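You operate a simulated robot arm through the tools that you are given. There is no shell and no other tool.

You run a simulated two-armed robot. Do the job below in one go: nothing can be reset, and whatever is moved stays where it is left.

TASK
Set the relief valve to lift at about 380 kPa and prove it.
Fine: pump till the red pin pops, trim the brass knob, prove it again, end vented and backed off.

Only the result counts: the job must be done as asked and must still hold three seconds after the hand-in. Knocking over, shifting, dropping, spilling or breaking anything else fails it.

THE ROBOT
Two 7-joint arms with two-finger grippers on one trunk that stands fixed in place. Base frame: the origin is at the foot of the trunk, x ahead of it, y to its left, z up. Readings come in mm, rad, newtons and seconds.
The left shoulder is at [60, 123, 1020], the right one opposite. With the tool pointing down near the work surface each hand reaches from about 360 to 800 mm from the base axis, measured 20 degrees to its own side. Payload 1.47 kg a hand.
Tool frame (each hand has its own): the origin (TCP) lies between the finger pads and is the grasp point; the fingertips stand 16 mm ahead of it; z points along the fingers, y is the line along which they close. Largest opening 87 mm; the body of the gripper starts 55 mm behind the TCP.
Orientation is that of the tool frame in the base frame, as [roll, pitch, yaw] about the fixed x, y, z axes, in that order (R = Rz(yaw) Ry(pitch) Rx(roll)). With the fingers straight down and closing along the base's y, the tool's x points along the base's -x, its y along +y and its z along -z.

THE INTERFACE
- The arms move only by the tool drive_tool. It takes "left_moves", "right_moves" or both (then of equal length, played together; a hand with none holds still); each is a list that holds one entry, the list of rows, each a list of 6 numbers: the shift along the tool's x, y, z in mm, then the turn, a rotation vector about the tool's x, y, z in rad. In form: [[[x, y, z, rx, ry, rz], ...]]. A call has 1 to 20 rows; each row is the pose to reach, as a shift and turn from the pose commanded when the call began, along the tool's axes at that moment. "left_hand" and "right_hand" are, for a hand that has rows, the opening, from 0 (shut) to 1 (fully open), set as the call begins (left out, the last holds). Each row takes 0.2 s and may step no farther than 50 mm and 0.15 rad from the row before; otherwise, or with a gripper value out of range, the whole call is refused. Where a pose cannot be reached the arm comes as near as it can. A force on the tool above 40 N (or 10 N above the force at the start of the call, whichever is more), or a blocked arm, ends the call early, and 0.2 s more pass. The fingers move at their own pace (about 153 mm/s each) and stop on an object; they squeeze with about 28 N. The grip force told is the motor's: it shows also when the fingers shut on nothing. Time passes only in rows, and 0.2 s behind the last, so rows that repeat a pose let the fingers close. The reply holds the time, the measured pose of the TCP, the force on the tool along the base axes, the opening and the grip force, in the units named above and with some noise, with the torque about the TCP (base axes, N m) and any sound that the robot's microphone picked up, and new pictures: "views" is both (left out), scene, wrist or none (wrist: the cameras of the hands that moved).
- Cameras (640 x 400 px; columns grow to the right, rows downward): "scene" is now at [95.7, 27.8, 1575.9]; the picture's right is [0.50, -0.87, 0.00], its down [-0.61, -0.35, -0.71] and it looks along [0.62, 0.35, -0.70] (base axes); focal length 273 px, centre (320, 200). "left" rides on the left gripper at [73, -12, -90] in its tool frame; the picture's right is [0.16, 0.99, 0.00], its down [-0.72, 0.12, -0.68] and it looks along [-0.67, 0.11, 0.73] (tool axes); focal length 247 px, centre (320, 200). "right" rides on the right gripper at [73, 12, -90] in its tool frame; the picture's right is [-0.16, 0.99, 0.00], its down [-0.72, -0.12, -0.68] and it looks along [-0.67, -0.11, 0.73] (tool axes); focal length 247 px, centre (320, 200). There is no depth. A picture from a camera that has moved, and an enlarged one, comes with that camera's place and axes in the base frame and with its lens. The place of the scene camera against the robot may be out by one fixed shift of up to 25 mm in any direction.
- slide_trunk(by): slides the trunk up (or, below 0, down) by that many mm; the arms and the scene camera ride with it, the base frame stays. It gives what a move gives, with no picture.
- pan_tilt(pan, tilt): turns the head with the scene camera to pan (to the left, within 2.094 rad either way) and tilt (down, from -0.506 to 1.204), counted from straight ahead of the robot. It gives what a move gives, and a new picture of the scene camera.
- close_up(camera, box): a new picture of the part [left, top, right, bottom] of that camera's present view, enlarged. The clock stands still meanwhile.
- sign_off(): hands the job in; it is judged then, once.

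Places have to be worked out from the pictures, the camera data and where the tool is seen. Open the grippers and draw the arms clear of the work before you hand the job in, unless the task says otherwise.

The tools are called after "Request:" as name(argument=value, ...) on one line, values as JSON. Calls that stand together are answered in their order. drive_tool: Moves the arms, as the interface text tells. Its arguments: {"type":"object","properties":{"left_moves":{"type":"array","items":{"type":"array","items":{"type":"array","items":{"type":"number"}}}},"left_hand":{"type":"number"},"right_moves":{"type":"array","items":{"type":"array","items":{"type":"array","items":{"type":"number"}}}},"right_hand":{"type":"number"},"views":{"type":"string","enum":["both","scene","wrist","none"]}},"required":[]} The other tools are called the same way: slide_trunk (by) slides the trunk up or down; pan_tilt (pan, tilt) turns the head that bears the scene camera; close_up (camera, box) takes an enlarged picture of a part of a camera's view; sign_off () hands the job in.

At the start:

```text
t: 0.0
left_eef_pos: [435.5, 475.7, 1261.4]
left_ee_rot: [-3.14, 0.001, -3.142]
left_contact_force: [-1.2, 0.1, 0.0]
left_torque: [0.02, -0.02, 0.0]
left_width: 87.1
left_gripper_force: 0.0
right_eef_pos: [464.5, 15.6, 1252.6]
right_ee_rot: [-3.141, 0.0, -3.141]
right_contact_force: [-0.1, 0.2, 0.0]
right_torque: [-0.03, 0.01, 0.0]
right_width: 86.9
right_gripper_force: 0.0
trunk travel left (down, up): [-175.0, 55.0]
head pan, tilt: [0.52, 0.78]
```

scene: 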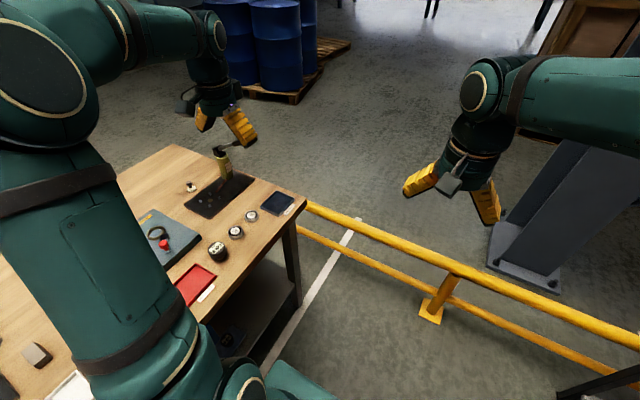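
right: 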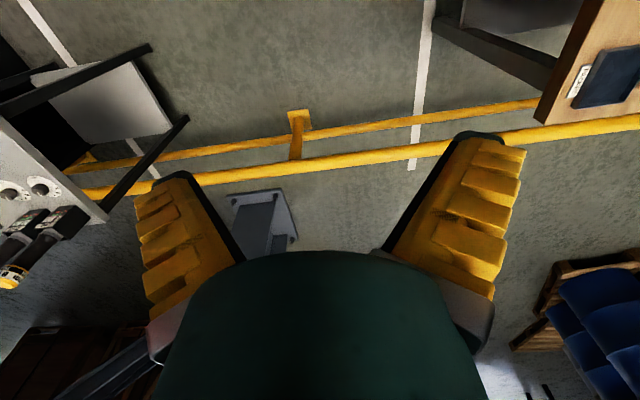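
left: 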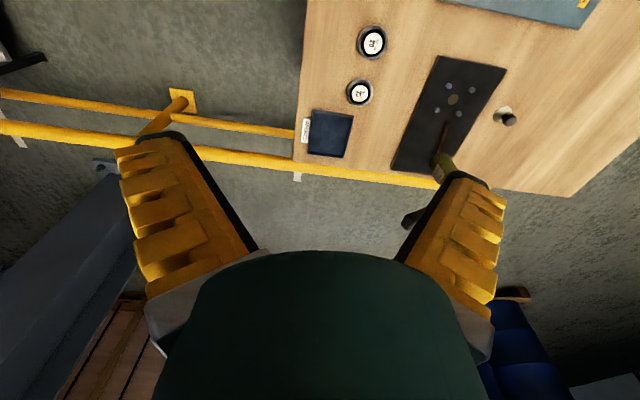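

The bench is on the left with a pump, valve, and gauges. I'll pan the head further left to look straight at the bench.

Request:
pan_tilt(pan=1.0, tilt=0.85)

Request:
close_up(camera="left", box=[290, 0, 610, 200])

```text
t: 0.9
left_eef_pos: [434.8, 476.1, 1261.7]
left_ee_rot: [-3.141, 0.002, 3.14]
left_contact_force: [0.2, 0.2, 0.2]
left_torque: [0.01, 0.01, 0.0]
left_width: 87.2
left_gripper_force: 0.0
right_eef_pos: [464.2, 14.1, 1253.8]
right_ee_rot: [-3.14, 0.0, -3.14]
right_contact_force: [-0.3, 0.5, 0.2]
right_torque: [0.02, -0.03, -0.03]
right_width: 87.2
right_gripper_force: 0.1
trunk travel left (down, up): [-175.0, 55.0]
head pan, tilt: [1.0, 0.85]
camera scene: at [67.2, 53.0, 1570.2], right [0.84, -0.54, 0.0], down [-0.41, -0.63, -0.66], along [0.36, 0.56, -0.75], focal length 273 px, centre (320, 200)
```

scene: 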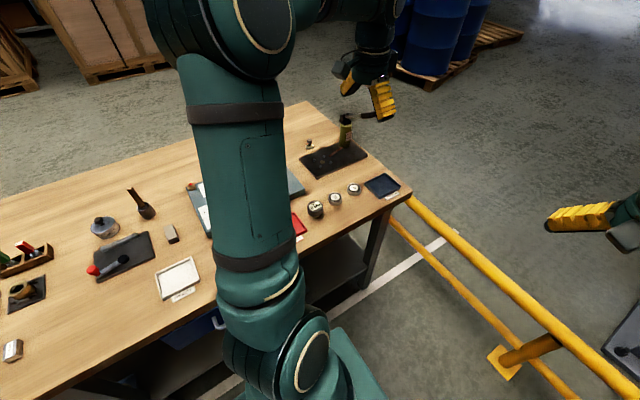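

```text
2.00 times, centred on (450, 100) of left
camera zoom: at [362.3, 463.7, 1351.9], right [-0.16, 0.99, 0.0], down [0.72, 0.11, 0.68], along [0.67, 0.11, -0.73], focal length 494 px, centre (60, 400)
```

zoom: 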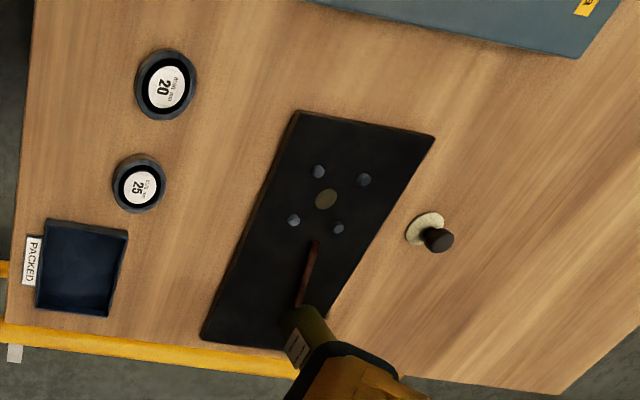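

The left arm hides part of the bench. I'll zoom in on both sides of the arm to identify items.

Request:
close_up(camera="scene", box=[280, 90, 440, 260])

Request:
close_up(camera="scene", box=[0, 170, 220, 370])

Request:
pan_tilt(pan=0.52, tilt=0.78)

Request:
close_up(camera="scene", box=[120, 130, 320, 320])

```text
2.35 times, centred on (360, 175) of scene
camera zoom: at [67.2, 53.0, 1570.2], right [0.84, -0.54, 0.0], down [-0.41, -0.63, -0.66], along [0.36, 0.56, -0.75], focal length 643 px, centre (226, 259)
```

zoom: 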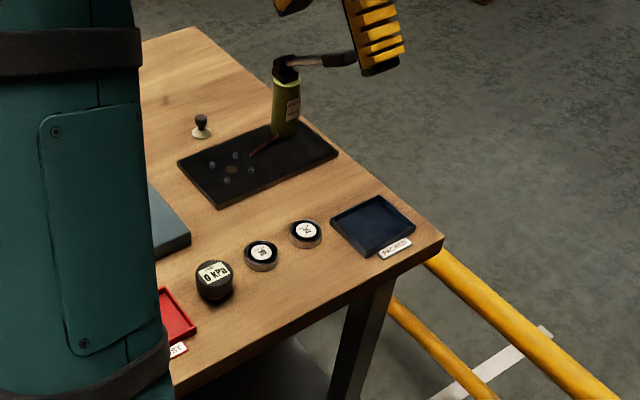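

```text
2.00 times, centred on (110, 270) of scene
camera zoom: at [67.2, 53.0, 1570.2], right [0.84, -0.54, 0.0], down [-0.41, -0.63, -0.66], along [0.36, 0.56, -0.75], focal length 547 px, centre (740, 60)
```

zoom: 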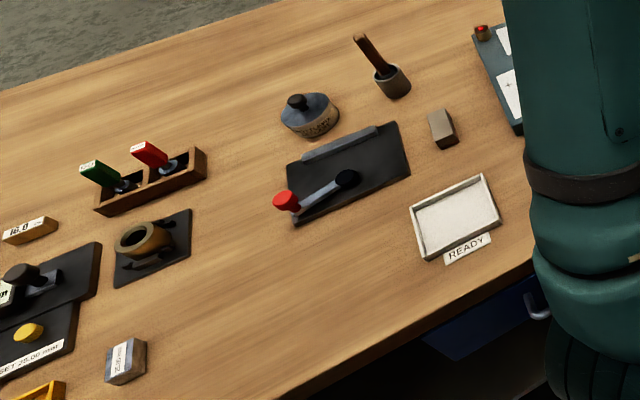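

```text
t: 1.8
left_eef_pos: [434.4, 474.2, 1261.3]
left_ee_rot: [3.141, 0.002, 3.139]
left_contact_force: [0.1, -0.1, -0.2]
left_torque: [0.04, 0.0, 0.04]
left_width: 86.8
left_gripper_force: 0.1
right_eef_pos: [464.1, 15.1, 1253.5]
right_ee_rot: [-3.141, -0.001, -3.141]
right_contact_force: [-0.3, 0.3, -0.5]
right_torque: [0.03, -0.04, 0.0]
right_width: 86.7
right_gripper_force: 0.1
trunk travel left (down, up): [-175.0, 55.0]
head pan, tilt: [0.52, 0.78]
camera scene: at [95.7, 27.8, 1575.8], right [0.5, -0.87, 0.0], down [-0.61, -0.35, -0.71], along [0.62, 0.35, -0.7], focal length 273 px, centre (320, 200)
```

scene: 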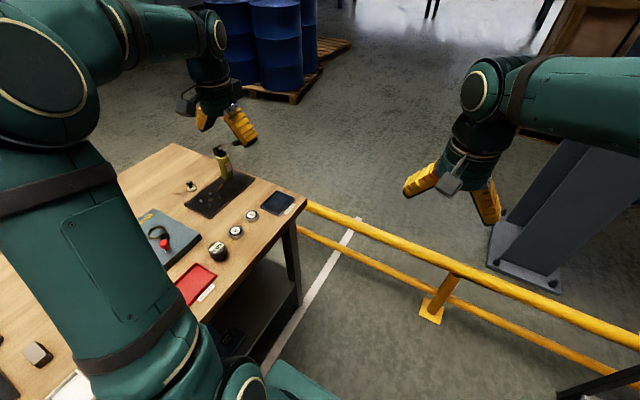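

```text
2.11 times, centred on (220, 225) of scene
camera zoom: at [95.7, 27.8, 1575.8], right [0.5, -0.87, 0.0], down [-0.61, -0.35, -0.71], along [0.62, 0.35, -0.7], focal length 576 px, centre (530, 147)
```

zoom: 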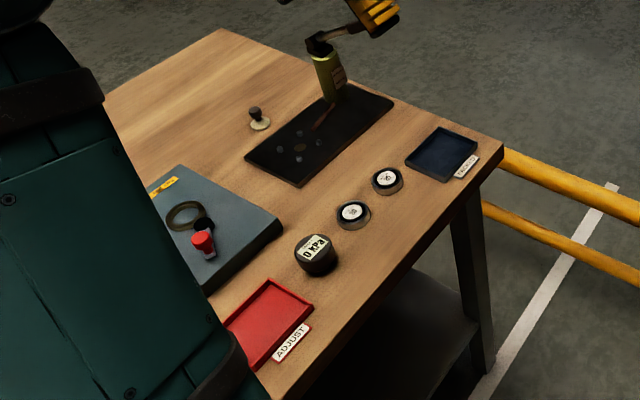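

The bench runs along the robot's left side and my left arm hides the middle. I'll swing the left hand forward and to the right (keeping height) to uncover the bench.

Request:
drive_tool(left_moves=[[[-25, -35, 0, 0, 0, 0], [-50, -70, 0, 0, 0, 0], [-75, -105, 0, 0, 0, 0], [-100, -140, 0, 0, 0, 0], [-125, -175, 0, 0, 0, 0], [-150, -210, 0, 0, 0, 0], [-165, -225, 0, 0, 0, 0]]], right_moves=[[[0, -30, 0, 0, 0, 0], [0, -60, 0, 0, 0, 0], [0, -90, 0, 0, 0, 0], [0, -120, 0, 0, 0, 0], [0, -150, 0, 0, 0, 0], [0, -180, 0, 0, 0, 0], [0, -200, 0, 0, 0, 0]]], views="both")

Request:
pan_tilt(pan=1.1, tilt=0.85)

```text
t: 3.4
left_eef_pos: [600.9, 250.4, 1261.9]
left_ee_rot: [-3.141, 0.001, 3.141]
left_contact_force: [-0.3, 0.0, -0.1]
left_torque: [0.02, 0.03, 0.04]
left_width: 86.8
left_gripper_force: 0.1
right_eef_pos: [464.5, -185.0, 1253.5]
right_ee_rot: [3.141, 0.001, -3.141]
right_contact_force: [0.2, 0.0, 0.3]
right_torque: [0.03, 0.02, 0.0]
right_width: 87.0
right_gripper_force: 0.1
trunk travel left (down, up): [-175.0, 55.0]
head pan, tilt: [0.52, 0.78]
camera scene: at [96.1, 27.5, 1575.8], right [0.5, -0.87, 0.0], down [-0.61, -0.35, -0.71], along [0.62, 0.35, -0.7], focal length 273 px, centre (320, 200)
camera right: at [391.4, -174.4, 1343.2], right [0.16, 0.99, 0.0], down [0.72, -0.12, 0.68], along [0.67, -0.11, -0.73], focal length 247 px, centre (320, 200)
camera left: at [527.9, 237.8, 1351.8], right [-0.16, 0.99, 0.0], down [0.72, 0.12, 0.68], along [0.67, 0.11, -0.73], focal length 247 px, centre (320, 200)
```

scene: 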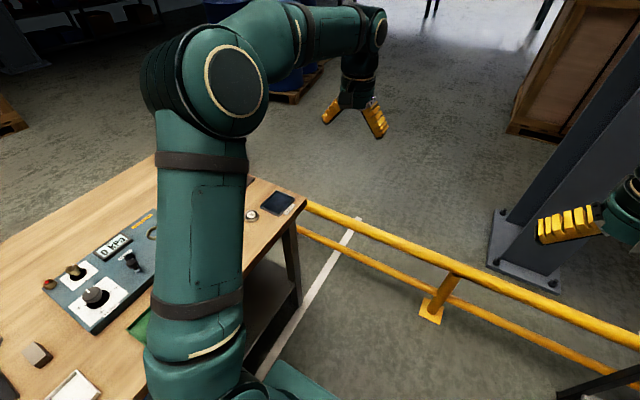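
right: 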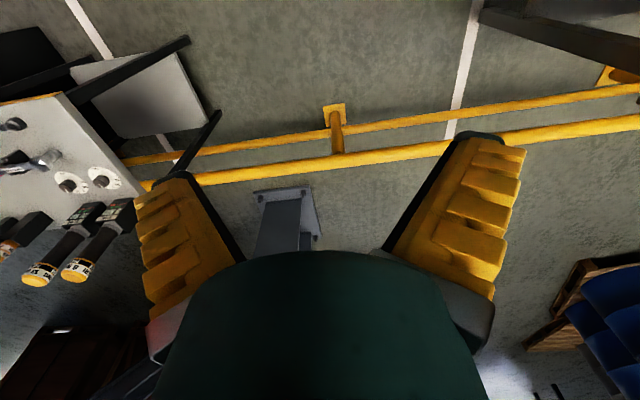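
left: 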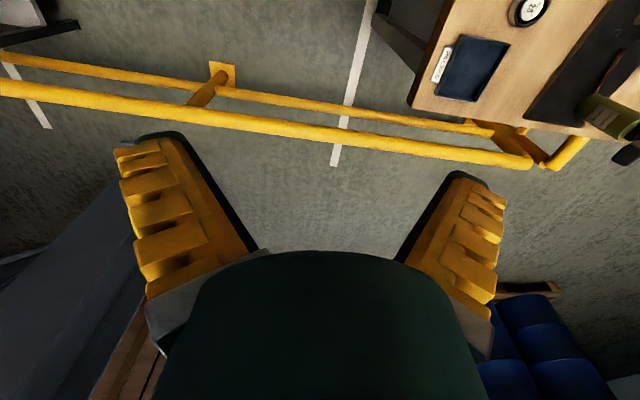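

```text
t: 4.4
left_eef_pos: [598.8, 250.5, 1262.5]
left_ee_rot: [-3.14, 0.002, 3.14]
left_contact_force: [-1.1, -0.1, 0.1]
left_torque: [-0.01, 0.02, 0.0]
left_width: 87.0
left_gripper_force: 0.1
right_eef_pos: [463.2, -183.8, 1253.6]
right_ee_rot: [-3.141, 0.001, -3.141]
right_contact_force: [0.4, -0.5, -0.2]
right_torque: [-0.03, -0.01, -0.02]
right_width: 87.1
right_gripper_force: 0.0
trunk travel left (down, up): [-175.0, 55.0]
head pan, tilt: [1.1, 0.85]
camera scene: at [60.4, 57.0, 1570.2], right [0.89, -0.46, 0.0], down [-0.34, -0.67, -0.66], along [0.3, 0.59, -0.75], focal length 273 px, centre (320, 200)
```

scene: 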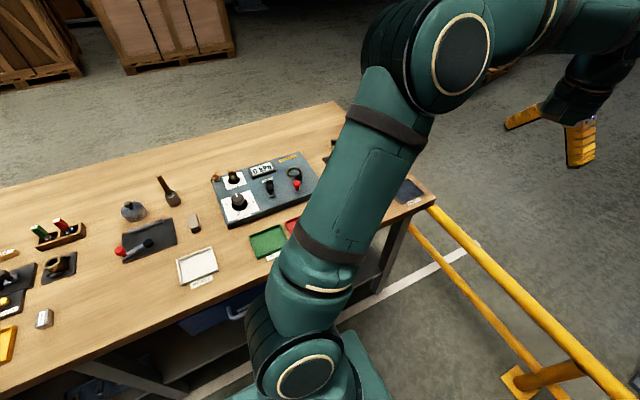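

The grey test panel with a "0 kPa" readout is our station. I'll zoom in.

Request:
close_up(camera="scene", box=[195, 135, 345, 235])

Request:
close_up(camera="scene", box=[0, 160, 240, 320])

```text
4.00 times, centred on (270, 185) of scene
camera zoom: at [60.4, 57.0, 1570.2], right [0.89, -0.46, 0.0], down [-0.34, -0.67, -0.66], along [0.3, 0.59, -0.75], focal length 1094 px, centre (520, 260)
```

zoom: 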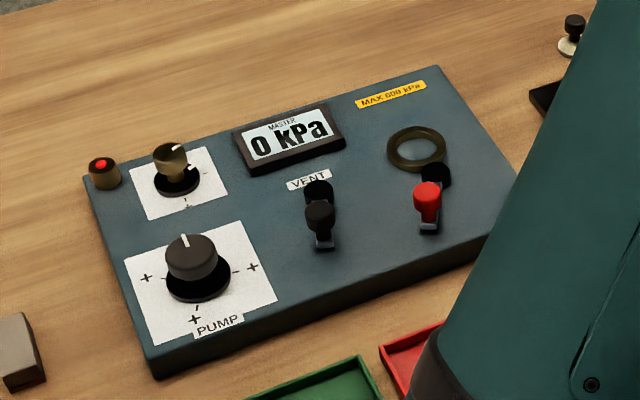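

```text
2.50 times, centred on (120, 240) of scene
camera zoom: at [60.4, 57.0, 1570.2], right [0.89, -0.46, 0.0], down [-0.34, -0.67, -0.66], along [0.3, 0.59, -0.75], focal length 684 px, centre (820, 100)
```

zoom: 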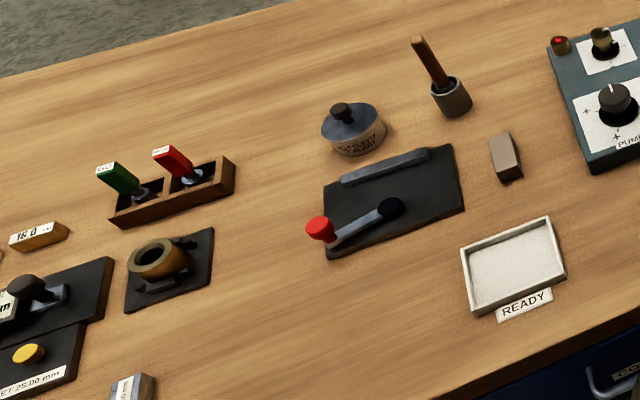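

Panel controls seen: PUMP knob (~x 92, y 776), brass trim knob with red pin beside it, VENT lever, a red clamp lever and the MASTER readout. I'll bring the left hand over with its camera turned to face +y for a closer survey, staying high.

Request:
drive_tool(left_moves=[[[33, 25, 0, 0, 0, -0.13], [66, 50, 0, 0, 0, -0.26], [100, 75, 0, 0, 0, -0.39], [133, 100, 0, 0, 0, -0.52], [166, 125, 0, 0, 0, -0.65], [200, 150, 0, 0, 0, -0.78], [233, 175, 0, 0, 0, -0.91], [266, 200, 0, 0, 0, -1.04], [300, 225, 0, 0, 0, -1.17], [333, 250, 0, 0, 0, -1.3], [366, 275, 0, 0, 0, -1.43], [400, 300, 0, 0, 0, -1.57]]], views="both")

```text
t: 7.0
left_eef_pos: [197.8, 550.7, 1261.9]
left_ee_rot: [-3.141, -0.001, -1.571]
left_contact_force: [-0.2, 0.7, 0.0]
left_torque: [-0.03, -0.02, 0.02]
left_width: 87.0
left_gripper_force: 0.0
right_eef_pos: [464.8, -183.1, 1253.5]
right_ee_rot: [-3.141, -0.001, -3.141]
right_contact_force: [-0.2, 0.7, -1.3]
right_torque: [-0.01, 0.02, -0.03]
right_width: 87.3
right_gripper_force: 0.1
trunk travel left (down, up): [-175.0, 55.0]
head pan, tilt: [1.1, 0.85]
camera scene: at [59.9, 57.3, 1570.2], right [0.89, -0.45, 0.0], down [-0.34, -0.67, -0.66], along [0.3, 0.59, -0.75], focal length 273 px, centre (320, 200)
camera left: at [211.3, 477.7, 1351.7], right [-0.99, -0.16, 0.0], down [-0.12, 0.72, 0.68], along [-0.11, 0.67, -0.73], focal length 247 px, centre (320, 200)
```

scene: 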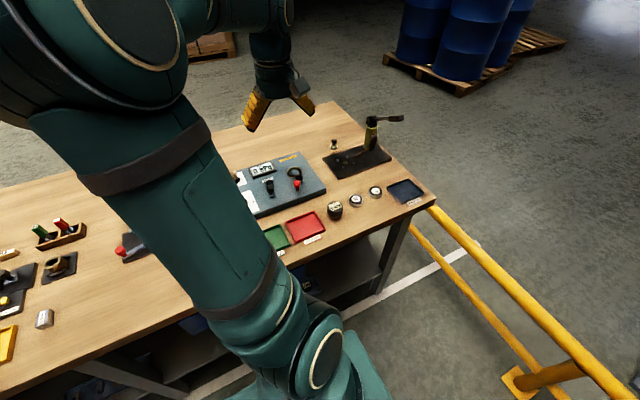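
left: 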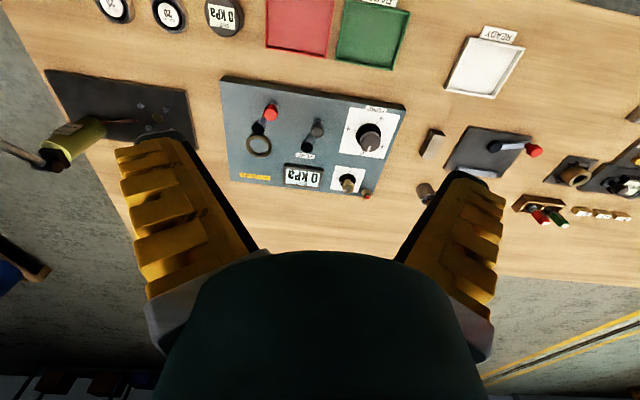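

The whole panel is in view from the wrist camera. Zooming for positions.

Request:
close_up(camera="left", box=[210, 70, 420, 210])

Request:
close_up(camera="left", box=[320, 90, 420, 210])

```text
2.86 times, centred on (315, 140) of left
camera zoom: at [211.3, 477.7, 1351.7], right [-0.99, -0.16, 0.0], down [-0.12, 0.72, 0.68], along [-0.11, 0.67, -0.73], focal length 706 px, centre (334, 371)
```

zoom: 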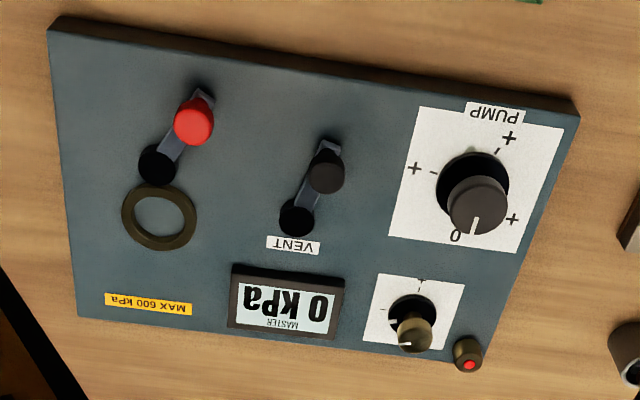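

```text
3.33 times, centred on (370, 150) of left
camera zoom: at [211.3, 477.7, 1351.7], right [-0.99, -0.16, 0.0], down [-0.12, 0.72, 0.68], along [-0.11, 0.67, -0.73], focal length 823 px, centre (153, 367)
```

zoom: 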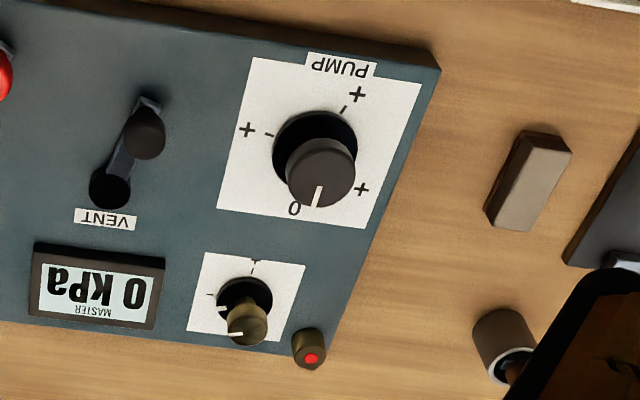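

I can triangulate by taking a second, lower view. I'll descend to about (100, 640, 1120), still well above the panel.

Request:
drive_tool(left_moves=[[[-20, 20, 30, 0, 0, 0], [-40, 40, 60, 0, 0, 0], [-60, 60, 90, 0, 0, 0], [-80, 80, 120, 0, 0, 0], [-89, 98, 142, 0, 0, 0], [-89, 98, 142, 0, 0, 0]]], views="both")

Request:
close_up(camera="left", box=[160, 0, 480, 250])

```text
t: 8.4
left_eef_pos: [102.1, 640.3, 1119.2]
left_ee_rot: [-3.141, 0.004, -1.574]
left_contact_force: [-0.2, -0.3, -0.1]
left_torque: [0.03, -0.02, -0.01]
left_width: 87.0
left_gripper_force: 0.0
right_eef_pos: [464.9, -184.2, 1253.7]
right_ee_rot: [3.141, 0.0, -3.141]
right_contact_force: [0.2, 0.1, 0.1]
right_torque: [-0.01, 0.03, 0.01]
right_width: 86.8
right_gripper_force: 0.0
trunk travel left (down, up): [-175.0, 55.0]
head pan, tilt: [1.1, 0.85]
camera scene: at [60.5, 56.5, 1570.3], right [0.89, -0.45, 0.0], down [-0.34, -0.67, -0.66], along [0.3, 0.59, -0.75], focal length 273 px, centre (320, 200)
camera left: at [113.8, 566.8, 1209.4], right [-0.99, -0.16, 0.0], down [-0.12, 0.72, 0.68], along [-0.11, 0.67, -0.73], focal length 247 px, centre (320, 200)
```

scene: 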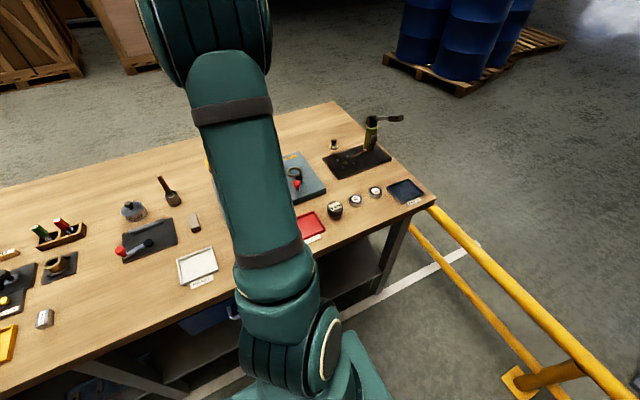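
left: 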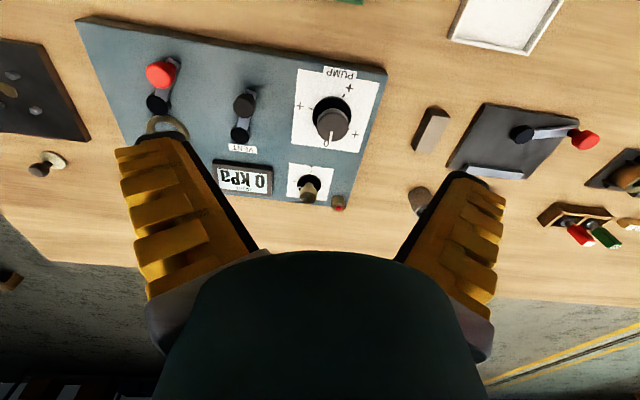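

```text
1.60 times, centred on (320, 125) of left
camera zoom: at [113.8, 566.8, 1209.4], right [-0.99, -0.16, 0.0], down [-0.12, 0.72, 0.68], along [-0.11, 0.67, -0.73], focal length 395 px, centre (320, 320)
```

zoom: 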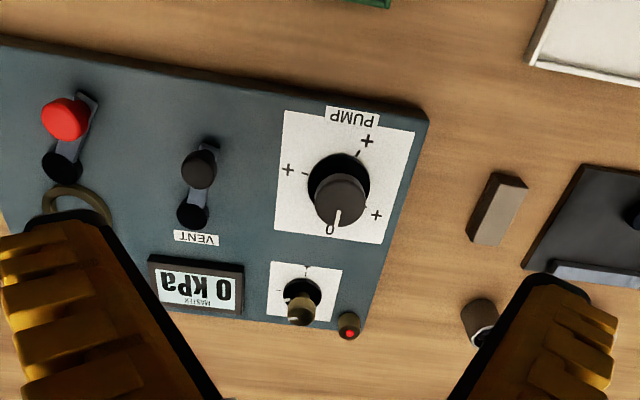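

Triangulation puts the knob tops somewhere at z 870–930; I need better. I'll go lower to z≈1030 above the pump knob for a stronger fix.

Request:
drive_tool(left_moves=[[[-17, 11, 30, 0, 0, 0], [-34, 22, 60, 0, 0, 0], [-50, 32, 89, 0, 0, 0], [-50, 32, 89, 0, 0, 0]]], views="wrist")

Request:
close_up(camera="left", box=[160, 0, 480, 250])

```text
t: 9.4
left_eef_pos: [70.0, 689.1, 1030.6]
left_ee_rot: [3.142, -0.001, -1.573]
left_contact_force: [0.1, -0.1, 0.2]
left_torque: [0.02, 0.04, -0.03]
left_width: 86.8
left_gripper_force: 0.0
right_eef_pos: [464.9, -185.4, 1253.2]
right_ee_rot: [3.14, 0.0, 3.14]
right_contact_force: [0.4, -0.7, -0.5]
right_torque: [0.02, 0.0, 0.01]
right_width: 87.1
right_gripper_force: 0.1
trunk travel left (down, up): [-175.0, 55.0]
head pan, tilt: [1.1, 0.85]
camera left: at [81.8, 616.1, 1121.2], right [-0.99, -0.16, 0.0], down [-0.12, 0.72, 0.68], along [-0.11, 0.67, -0.73], focal length 247 px, centre (320, 200)
```

left: 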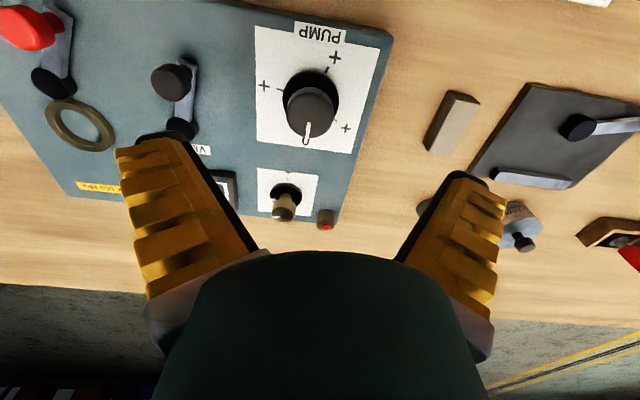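

```text
1.60 times, centred on (320, 125) of left
camera zoom: at [81.8, 616.1, 1121.2], right [-0.99, -0.16, 0.0], down [-0.12, 0.72, 0.68], along [-0.11, 0.67, -0.73], focal length 395 px, centre (320, 320)
```

zoom: 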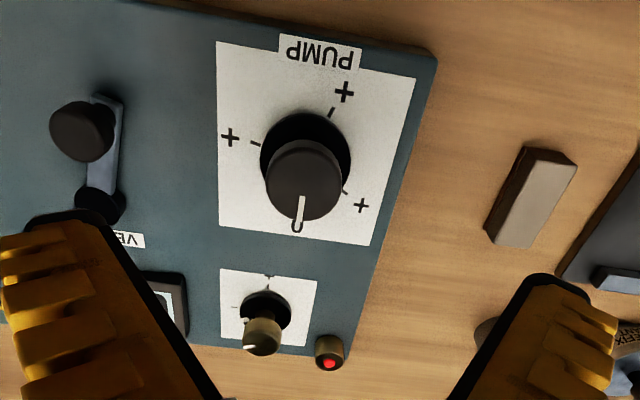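

Three-view triangulation agrees: pump knob top ≈ (76, 703, 925), vent lever head ≈ (183, 695, 924), brass knob top ≈ (90, 825, 925), panel face ≈ z 880. I'll look closely at the dial markings, then descend above the pump knob.

Request:
close_up(camera="left", box=[240, 10, 400, 130])

Request:
close_up(camera="left", box=[240, 150, 360, 240])

Request:
drive_tool(left_moves=[[[-7, -3, 30, 0, 0, 0], [-14, -6, 65, 0, 0, 0], [-14, -6, 65, 0, 0, 0]]], views="both", left_hand=1)

```text
3.33 times, centred on (320, 70) of left
camera zoom: at [81.8, 616.1, 1121.2], right [-0.99, -0.16, 0.0], down [-0.12, 0.72, 0.68], along [-0.11, 0.67, -0.73], focal length 823 px, centre (320, 633)
```

zoom: 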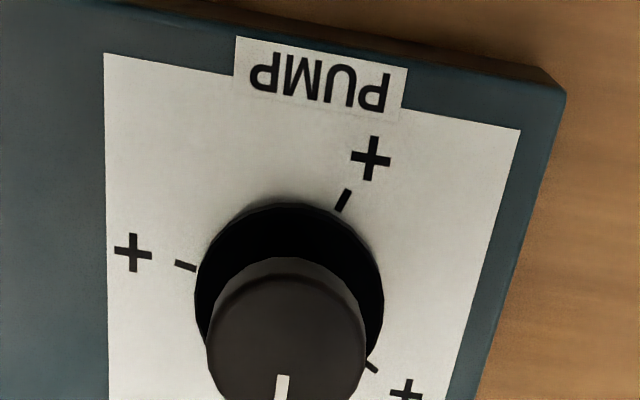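

```text
4.44 times, centred on (300, 195) of left
camera zoom: at [81.8, 616.1, 1121.2], right [-0.99, -0.16, 0.0], down [-0.12, 0.72, 0.68], along [-0.11, 0.67, -0.73], focal length 1098 px, centre (409, 222)
```

zoom: 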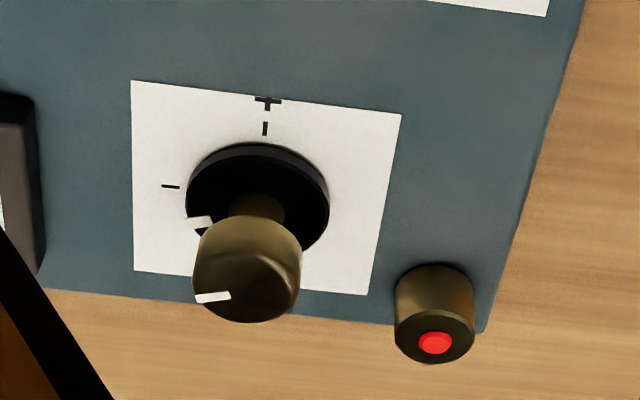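

```text
t: 10.2
left_eef_pos: [75.8, 705.2, 965.3]
left_ee_rot: [-3.14, 0.003, -1.572]
left_contact_force: [0.0, 0.0, -0.2]
left_torque: [0.03, -0.03, 0.0]
left_width: 87.3
left_gripper_force: 0.1
right_eef_pos: [464.2, -184.2, 1252.4]
right_ee_rot: [3.14, 0.0, -3.141]
right_contact_force: [0.2, -0.3, -0.4]
right_torque: [0.04, -0.01, -0.01]
right_width: 87.1
right_gripper_force: 0.2
trunk travel left (down, up): [-175.0, 55.0]
head pan, tilt: [1.1, 0.85]
camera scene: at [60.3, 56.2, 1570.3], right [0.89, -0.45, 0.0], down [-0.34, -0.67, -0.66], along [0.3, 0.59, -0.75], focal length 273 px, centre (320, 200)
camera left: at [87.9, 631.6, 1055.1], right [-0.99, -0.16, 0.0], down [-0.12, 0.72, 0.68], along [-0.11, 0.67, -0.73], focal length 247 px, centre (320, 200)
```

scene: 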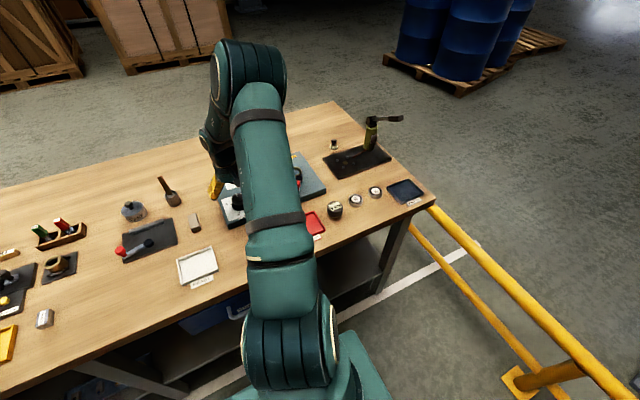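
left: 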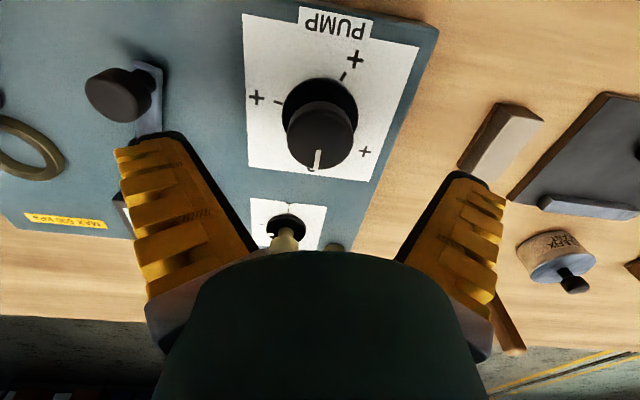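

The gripper will hide the readout while I turn the pump, so I'll bring the right hand's camera around as a monitor, aimed at the panel. First half of that move now, keeping it well away in x.

Request:
drive_tool(right_moves=[[[0, 37, 0, 0, 0, -0.136], [0, 74, 0, 0, 0, -0.272], [0, 111, 0, 0, 0, -0.408], [0, 148, 0, 0, 0, -0.544], [0, 185, 0, 0, 0, -0.68], [0, 222, 0, 0, 0, -0.816], [0, 259, 0, 0, 0, -0.952], [0, 296, 0, 0, 0, -1.09]]], views="both")

```text
t: 12.0
left_eef_pos: [76.2, 706.2, 965.0]
left_ee_rot: [-3.141, 0.001, -1.574]
left_contact_force: [0.8, -0.1, -0.7]
left_torque: [-0.01, 0.0, -0.04]
left_width: 87.0
left_gripper_force: 0.1
right_eef_pos: [464.3, 113.0, 1254.1]
right_ee_rot: [-3.14, 0.0, -2.049]
right_contact_force: [0.0, 0.2, -0.2]
right_torque: [-0.01, -0.01, -0.04]
right_width: 87.1
right_gripper_force: 0.1
trunk travel left (down, up): [-175.0, 55.0]
head pan, tilt: [1.1, 0.85]
camera scene: at [60.7, 58.1, 1570.1], right [0.89, -0.45, 0.0], down [-0.34, -0.67, -0.66], along [0.3, 0.59, -0.75], focal length 273 px, centre (320, 200)
camera right: at [421.0, 52.0, 1344.1], right [-0.8, 0.6, 0.0], down [0.44, 0.59, 0.68], along [0.4, 0.55, -0.73], focal length 247 px, centre (320, 200)
```

scene: 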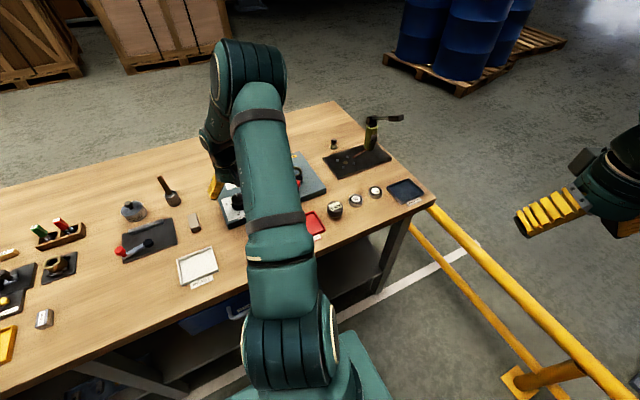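
right: 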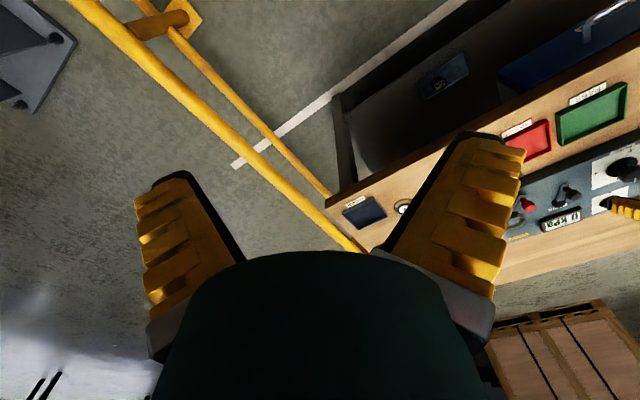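

The right camera already sees the panel; I'll finish the move (closer, turned further left) so the panel falls in the clear part of the image.

Request:
drive_tool(right_moves=[[[-24, 19, 0, 0, 0, -0.13], [-48, 39, 0, 0, 0, -0.26], [-71, 58, 0, 0, 0, -0.39], [-95, 78, 0, 0, 0, -0.52], [-119, 97, 0, 0, 0, -0.65], [-143, 116, 0, 0, 0, -0.78], [-166, 136, 0, 0, 0, -0.91], [-190, 155, 0, 0, 0, -1.05]]], views="both")

```text
t: 13.8
left_eef_pos: [75.7, 706.4, 964.1]
left_ee_rot: [-3.14, 0.002, -1.572]
left_contact_force: [-0.4, 0.5, 0.6]
left_torque: [-0.03, -0.01, -0.03]
left_width: 87.4
left_gripper_force: 0.1
right_eef_pos: [414.5, 353.3, 1253.0]
right_ee_rot: [3.14, 0.0, -1.0]
right_contact_force: [0.3, 0.5, 0.8]
right_torque: [0.01, 0.02, 0.01]
right_width: 86.8
right_gripper_force: 0.1
trunk travel left (down, up): [-175.0, 55.0]
head pan, tilt: [1.1, 0.85]
camera scene: at [60.3, 58.5, 1570.1], right [0.89, -0.45, 0.0], down [-0.34, -0.67, -0.66], along [0.3, 0.59, -0.75], focal length 273 px, centre (320, 200)
camera right: at [444.7, 284.4, 1343.3], right [-0.92, -0.4, 0.0], down [-0.29, 0.67, 0.68], along [-0.27, 0.62, -0.73], focal length 247 px, centre (320, 200)
```

scene: 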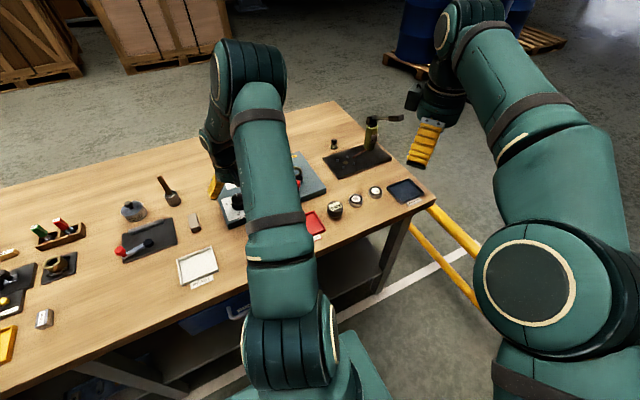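
right: 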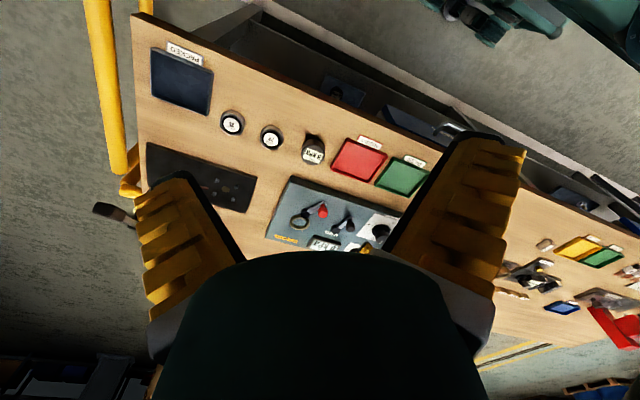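

The panel is partly behind the right gripper; I'll tilt the right hand's camera more toward the horizontal and turn it slightly so the panel moves up and left in the image.

Request:
drive_tool(right_moves=[[[0, 0, 0, 0, -0.12, -0.05], [0, 0, 0, 0, -0.24, -0.1], [0, 0, 0, 0, -0.36, -0.15], [0, 0, 0, 0, -0.36, -0.15]]], views="wrist")

Request:
close_up(camera="right", box=[220, 60, 420, 200])

```text
t: 14.8
left_eef_pos: [74.9, 704.7, 965.6]
left_ee_rot: [-3.139, -0.001, -1.572]
left_contact_force: [-0.5, -0.1, -0.1]
left_torque: [0.0, 0.0, -0.03]
left_width: 87.0
left_gripper_force: 0.2
right_eef_pos: [415.2, 350.3, 1253.9]
right_ee_rot: [-3.111, 0.36, -0.844]
right_contact_force: [0.0, 0.0, 0.0]
right_torque: [0.0, -0.02, 0.03]
right_width: 87.1
right_gripper_force: 0.0
trunk travel left (down, up): [-175.0, 55.0]
head pan, tilt: [1.1, 0.85]
camera right: at [470.1, 266.4, 1312.0], right [-0.84, -0.54, 0.03], down [-0.22, 0.39, 0.89], along [-0.49, 0.75, -0.45], focal length 247 px, centre (320, 200)
```

right: 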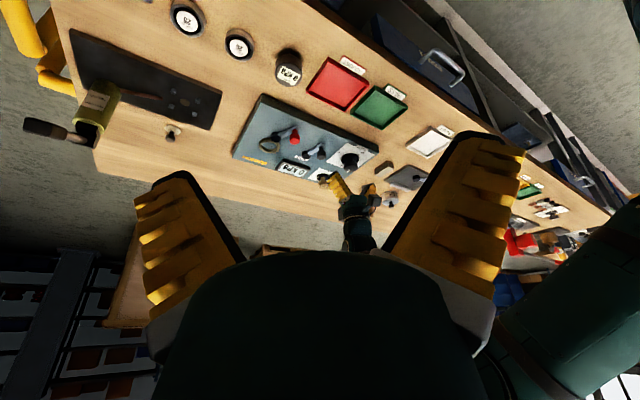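

```text
2.86 times, centred on (320, 130) of right
camera zoom: at [470.1, 266.4, 1312.0], right [-0.84, -0.54, 0.03], down [-0.22, 0.39, 0.89], along [-0.49, 0.75, -0.45], focal length 706 px, centre (320, 400)
```

zoom: 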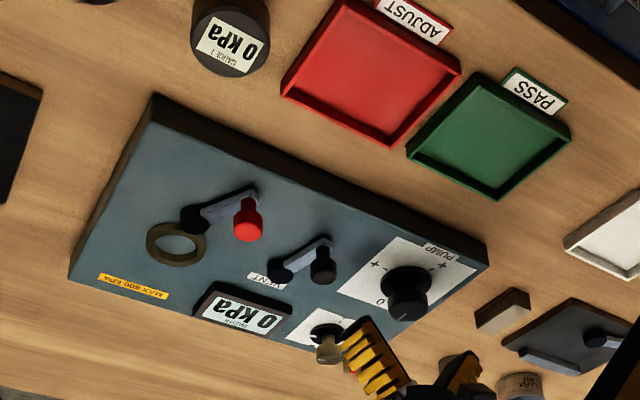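

The right camera now reads the MASTER display (0 kPa). Now I lower the left gripper over the pump knob and close on it.

Request:
drive_tool(left_moves=[[[2, 0, 25, 0, 0, 0], [2, 0, 45, 0, 0, 0], [2, 0, 45, 0, 0, 0]]], views="wrist", left_hand=1)

Request:
close_up(camera="right", box=[260, 120, 420, 220])

```text
t: 15.6
left_eef_pos: [75.5, 701.5, 919.8]
left_ee_rot: [-3.141, 0.001, -1.573]
left_contact_force: [0.5, -1.1, 1.0]
left_torque: [-0.01, -0.02, -0.02]
left_width: 87.0
left_gripper_force: 0.0
right_eef_pos: [415.2, 350.9, 1253.7]
right_ee_rot: [-3.113, 0.36, -0.846]
right_contact_force: [0.1, 0.1, 0.5]
right_torque: [0.0, -0.02, 0.02]
right_width: 87.2
right_gripper_force: 0.0
trunk travel left (down, up): [-175.0, 55.0]
head pan, tilt: [1.1, 0.85]
camera left: at [88.3, 629.4, 1010.2], right [-0.99, -0.16, 0.0], down [-0.12, 0.72, 0.68], along [-0.11, 0.67, -0.73], focal length 247 px, centre (320, 200)
```

left: 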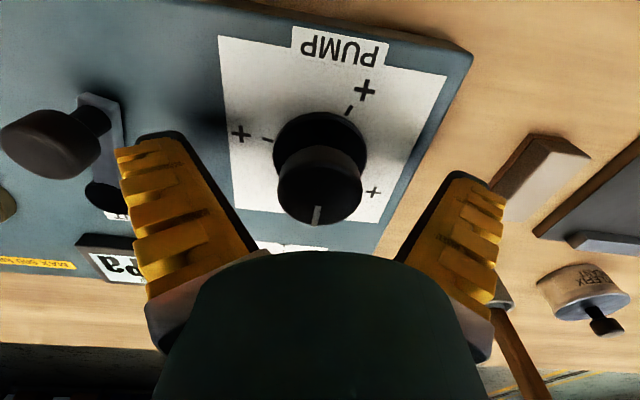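

```text
4.00 times, centred on (340, 170) of right
camera zoom: at [470.5, 266.1, 1312.0], right [-0.84, -0.54, 0.03], down [-0.22, 0.39, 0.89], along [-0.49, 0.75, -0.45], focal length 988 px, centre (240, 320)
```

zoom: 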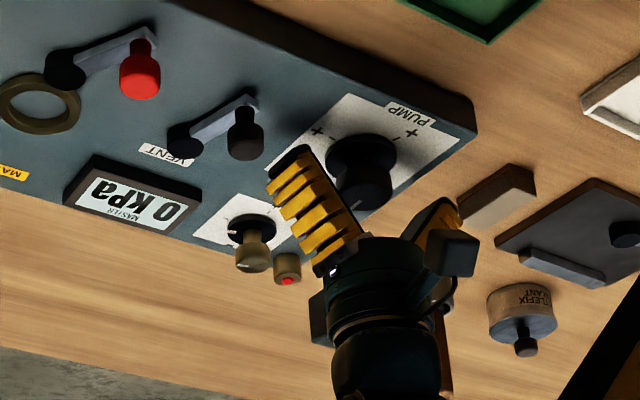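

Centred well over the knob; both the readout and the red pin are visible from the right camera. Lower 6 mm more, then close the fingers.

Request:
drive_tool(left_moves=[[[0, 0, 6, 0, 0, 0]]], views="none", left_hand=1)

Request:
drive_tool(left_moves=[[[0, 0, 0, 0, 0, 0], [0, 0, 0, 0, 0, 0], [0, 0, 0, 0, 0, 0]]], left_hand=0, views="wrist")

```text
t: 16.0
left_eef_pos: [74.1, 702.9, 914.9]
left_ee_rot: [-3.139, 0.0, -1.572]
left_contact_force: [-0.7, 0.0, -0.1]
left_torque: [-0.01, -0.01, -0.01]
left_width: 87.0
left_gripper_force: 0.1
right_eef_pos: [415.7, 350.2, 1253.2]
right_ee_rot: [-3.111, 0.359, -0.847]
right_contact_force: [0.4, -0.3, -0.3]
right_torque: [0.03, 0.05, 0.05]
right_width: 86.9
right_gripper_force: 0.1
trunk travel left (down, up): [-175.0, 55.0]
head pan, tilt: [1.1, 0.85]
```

```text
t: 16.8
left_eef_pos: [74.6, 701.2, 915.0]
left_ee_rot: [3.142, 0.001, -1.572]
left_contact_force: [-1.8, -0.6, 0.9]
left_torque: [-0.07, 0.0, -0.02]
left_width: 34.2
left_gripper_force: 30.3
right_eef_pos: [415.9, 350.2, 1251.9]
right_ee_rot: [-3.114, 0.359, -0.844]
right_contact_force: [0.7, 0.2, 0.0]
right_torque: [0.04, 0.01, -0.02]
right_width: 86.7
right_gripper_force: 0.0
trunk travel left (down, up): [-175.0, 55.0]
head pan, tilt: [1.1, 0.85]
camera left: at [88.1, 629.2, 1004.6], right [-0.99, -0.16, 0.0], down [-0.12, 0.72, 0.68], along [-0.11, 0.67, -0.73], focal length 247 px, centre (320, 200)
```

left: 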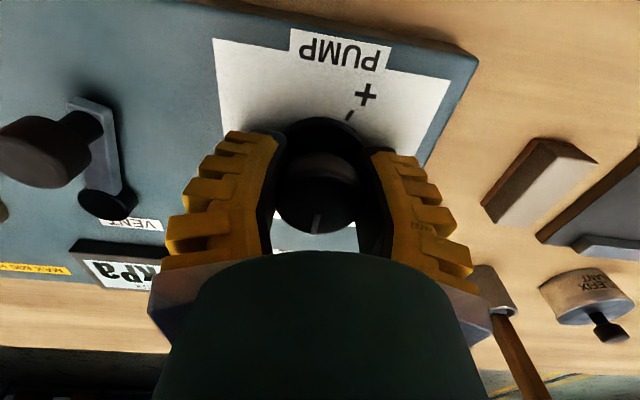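

The knob is gripped (34 mm). I'll try a small clockwise turn (about +tool z) and watch the readout.

Request:
drive_tool(left_moves=[[[0, 0, 0, 0, 0, 0.13], [0, 0, 0, 0, 0, 0.26], [0, 0, 0, 0, 0, 0.39]]], views="none")

Request:
close_up(camera="right", box=[260, 120, 420, 220])

```text
t: 17.6
left_eef_pos: [75.1, 703.3, 914.7]
left_ee_rot: [3.142, -0.001, -1.965]
left_contact_force: [-7.9, 2.4, 0.3]
left_torque: [-0.03, 0.02, 0.01]
left_width: 34.6
left_gripper_force: 29.9
right_eef_pos: [415.4, 351.1, 1253.6]
right_ee_rot: [-3.112, 0.357, -0.846]
right_contact_force: [-0.4, -0.7, 0.6]
right_torque: [-0.01, 0.02, 0.01]
right_width: 86.9
right_gripper_force: 0.1
trunk travel left (down, up): [-175.0, 55.0]
head pan, tilt: [1.1, 0.85]
```

```text
4.00 times, centred on (340, 170) of right
camera zoom: at [469.8, 266.3, 1312.2], right [-0.84, -0.54, 0.03], down [-0.22, 0.39, 0.89], along [-0.49, 0.75, -0.45], focal length 988 px, centre (240, 320)
```

zoom: 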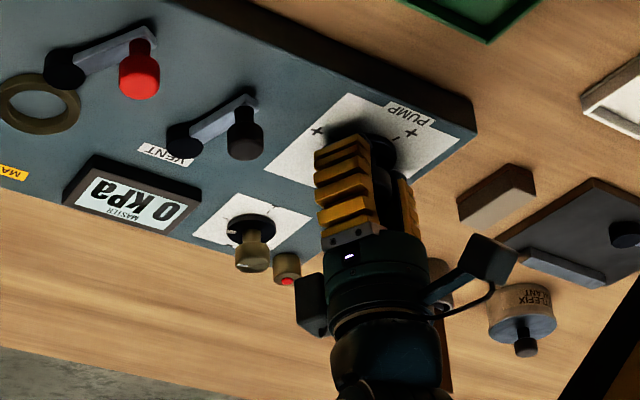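

Reading still 0 kPa; check with the wrist camera whether the knob pointer moved.

Request:
close_up(camera="left", box=[180, 40, 460, 250])

```text
1.90 times, centred on (320, 145) of left
camera zoom: at [58.4, 630.5, 1004.6], right [-0.97, 0.23, 0.0], down [0.17, 0.71, 0.68], along [0.16, 0.66, -0.73], focal length 470 px, centre (320, 305)
```

zoom: 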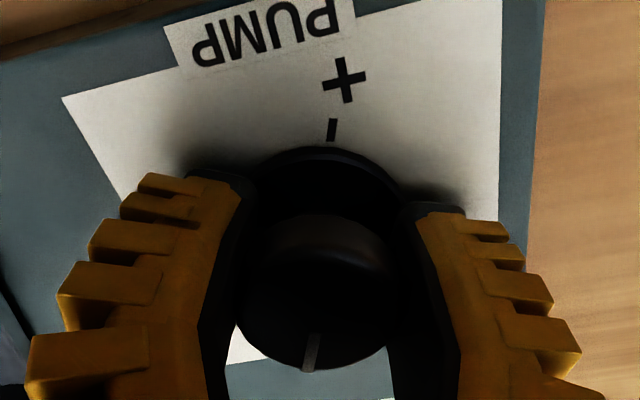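

The pointer moved with the gripper but pressure stays 0, so the vent must be open. I'll turn the pump back to 0, release and rise, then close the vent.

Request:
drive_tool(left_moves=[[[0, 0, 0, 0, 0, -0.13], [0, 0, 0, 0, 0, -0.26], [0, 0, 0, 0, 0, -0.393], [0, 0, 0, 0, 0, -0.393]]], views="none")

Request:
drive_tool(left_moves=[[[0, 0, 0, 0, 0, 0], [0, 0, 0, 0, 0, 0], [0, 0, -25, 0, 0, 0], [0, 0, -60, 0, 0, 0], [0, 0, -95, 0, 0, 0]]], left_hand=1, views="wrist")

Request:
close_up(camera="left", box=[100, 0, 420, 200])

```text
t: 18.6
left_eef_pos: [75.2, 703.1, 914.2]
left_ee_rot: [-3.141, -0.001, -1.57]
left_contact_force: [-5.3, 3.7, 3.3]
left_torque: [-0.17, 0.06, -0.11]
left_width: 34.3
left_gripper_force: 30.1
right_eef_pos: [414.5, 350.9, 1253.9]
right_ee_rot: [-3.112, 0.358, -0.844]
right_contact_force: [0.0, -0.1, -0.7]
right_torque: [0.01, 0.0, -0.01]
right_width: 87.2
right_gripper_force: 0.2
trunk travel left (down, up): [-175.0, 55.0]
head pan, tilt: [1.1, 0.85]
```

```text
t: 19.8
left_eef_pos: [76.2, 700.4, 1010.4]
left_ee_rot: [-3.138, -0.001, -1.569]
left_contact_force: [0.6, -0.5, 0.1]
left_torque: [-0.02, 0.05, 0.01]
left_width: 87.2
left_gripper_force: 0.1
right_eef_pos: [415.4, 350.5, 1254.5]
right_ee_rot: [-3.111, 0.361, -0.845]
right_contact_force: [0.6, 1.2, 0.0]
right_torque: [0.03, -0.01, -0.02]
right_width: 86.8
right_gripper_force: 0.1
trunk travel left (down, up): [-175.0, 55.0]
head pan, tilt: [1.1, 0.85]
camera left: at [88.7, 628.5, 1100.2], right [-0.99, -0.16, 0.0], down [-0.12, 0.72, 0.68], along [-0.11, 0.67, -0.73], focal length 247 px, centre (320, 200)
```

left: 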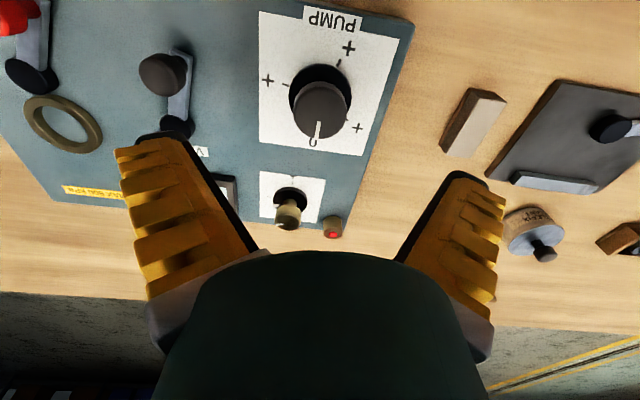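

```text
2.00 times, centred on (260, 100) of left
camera zoom: at [88.7, 628.5, 1100.2], right [-0.99, -0.16, 0.0], down [-0.12, 0.72, 0.68], along [-0.11, 0.67, -0.73], focal length 494 px, centre (440, 400)
```

zoom: 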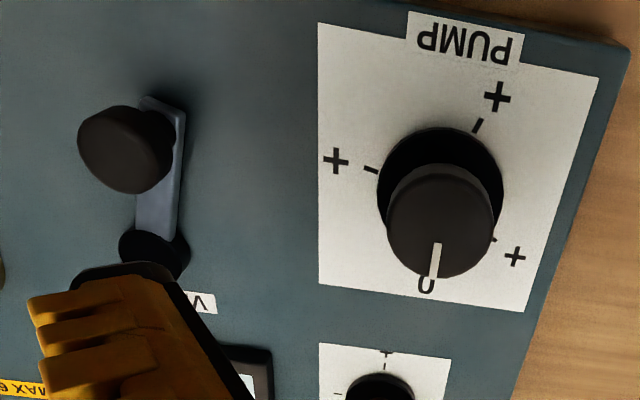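

Pump is back on 0. Vent lever: pivot ≈ (198, 748), head ≈ (183, 695, 924). I move the left hand above the head to check alignment.

Request:
drive_tool(left_moves=[[[2, -40, 0, 0, 0, 0], [4, -80, 0, 0, 0, 0], [6, -107, 10, 0, 0, 0], [6, -107, 30, 0, 0, 0], [6, -107, 45, 0, 0, 0], [6, -107, 45, 0, 0, 0]]], left_hand=0.75, views="wrist")

Request:
close_up(camera="right", box=[220, 100, 420, 220])

```text
t: 21.2
left_eef_pos: [182.4, 697.1, 964.4]
left_ee_rot: [-3.139, 0.001, -1.57]
left_contact_force: [-0.5, -0.7, 0.7]
left_torque: [-0.01, 0.02, 0.01]
left_width: 69.3
left_gripper_force: 3.3
right_eef_pos: [415.1, 351.0, 1253.3]
right_ee_rot: [-3.114, 0.361, -0.844]
right_contact_force: [-0.8, 0.4, 0.7]
right_torque: [-0.05, -0.01, -0.01]
right_width: 87.0
right_gripper_force: 0.0
trunk travel left (down, up): [-175.0, 55.0]
head pan, tilt: [1.1, 0.85]
camera left: at [196.0, 623.3, 1055.0], right [-0.99, -0.16, 0.0], down [-0.12, 0.72, 0.68], along [-0.11, 0.67, -0.73], focal length 247 px, centre (320, 200)
```

left: 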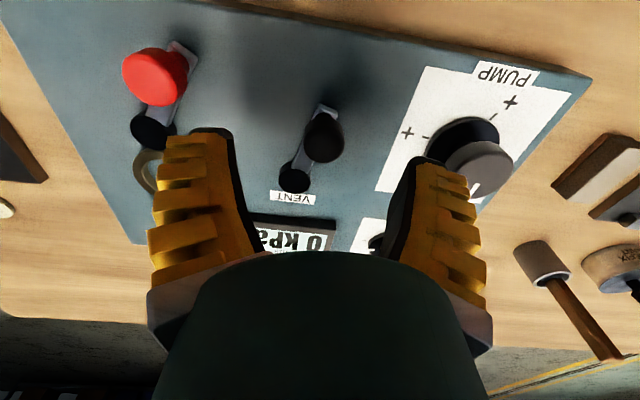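

```text
3.20 times, centred on (320, 160) of right
camera zoom: at [470.3, 266.0, 1312.2], right [-0.84, -0.54, 0.03], down [-0.22, 0.39, 0.89], along [-0.49, 0.75, -0.45], focal length 790 px, centre (320, 328)
```

zoom: 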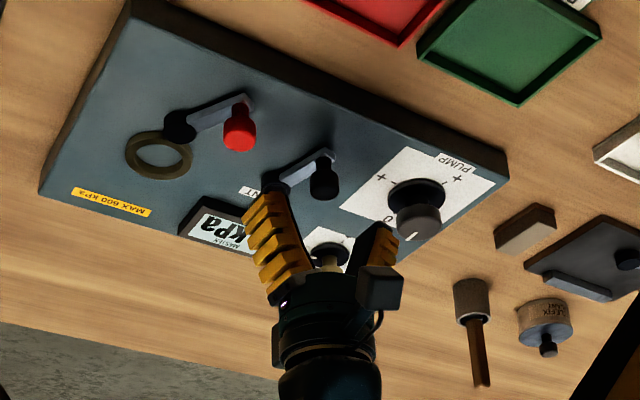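

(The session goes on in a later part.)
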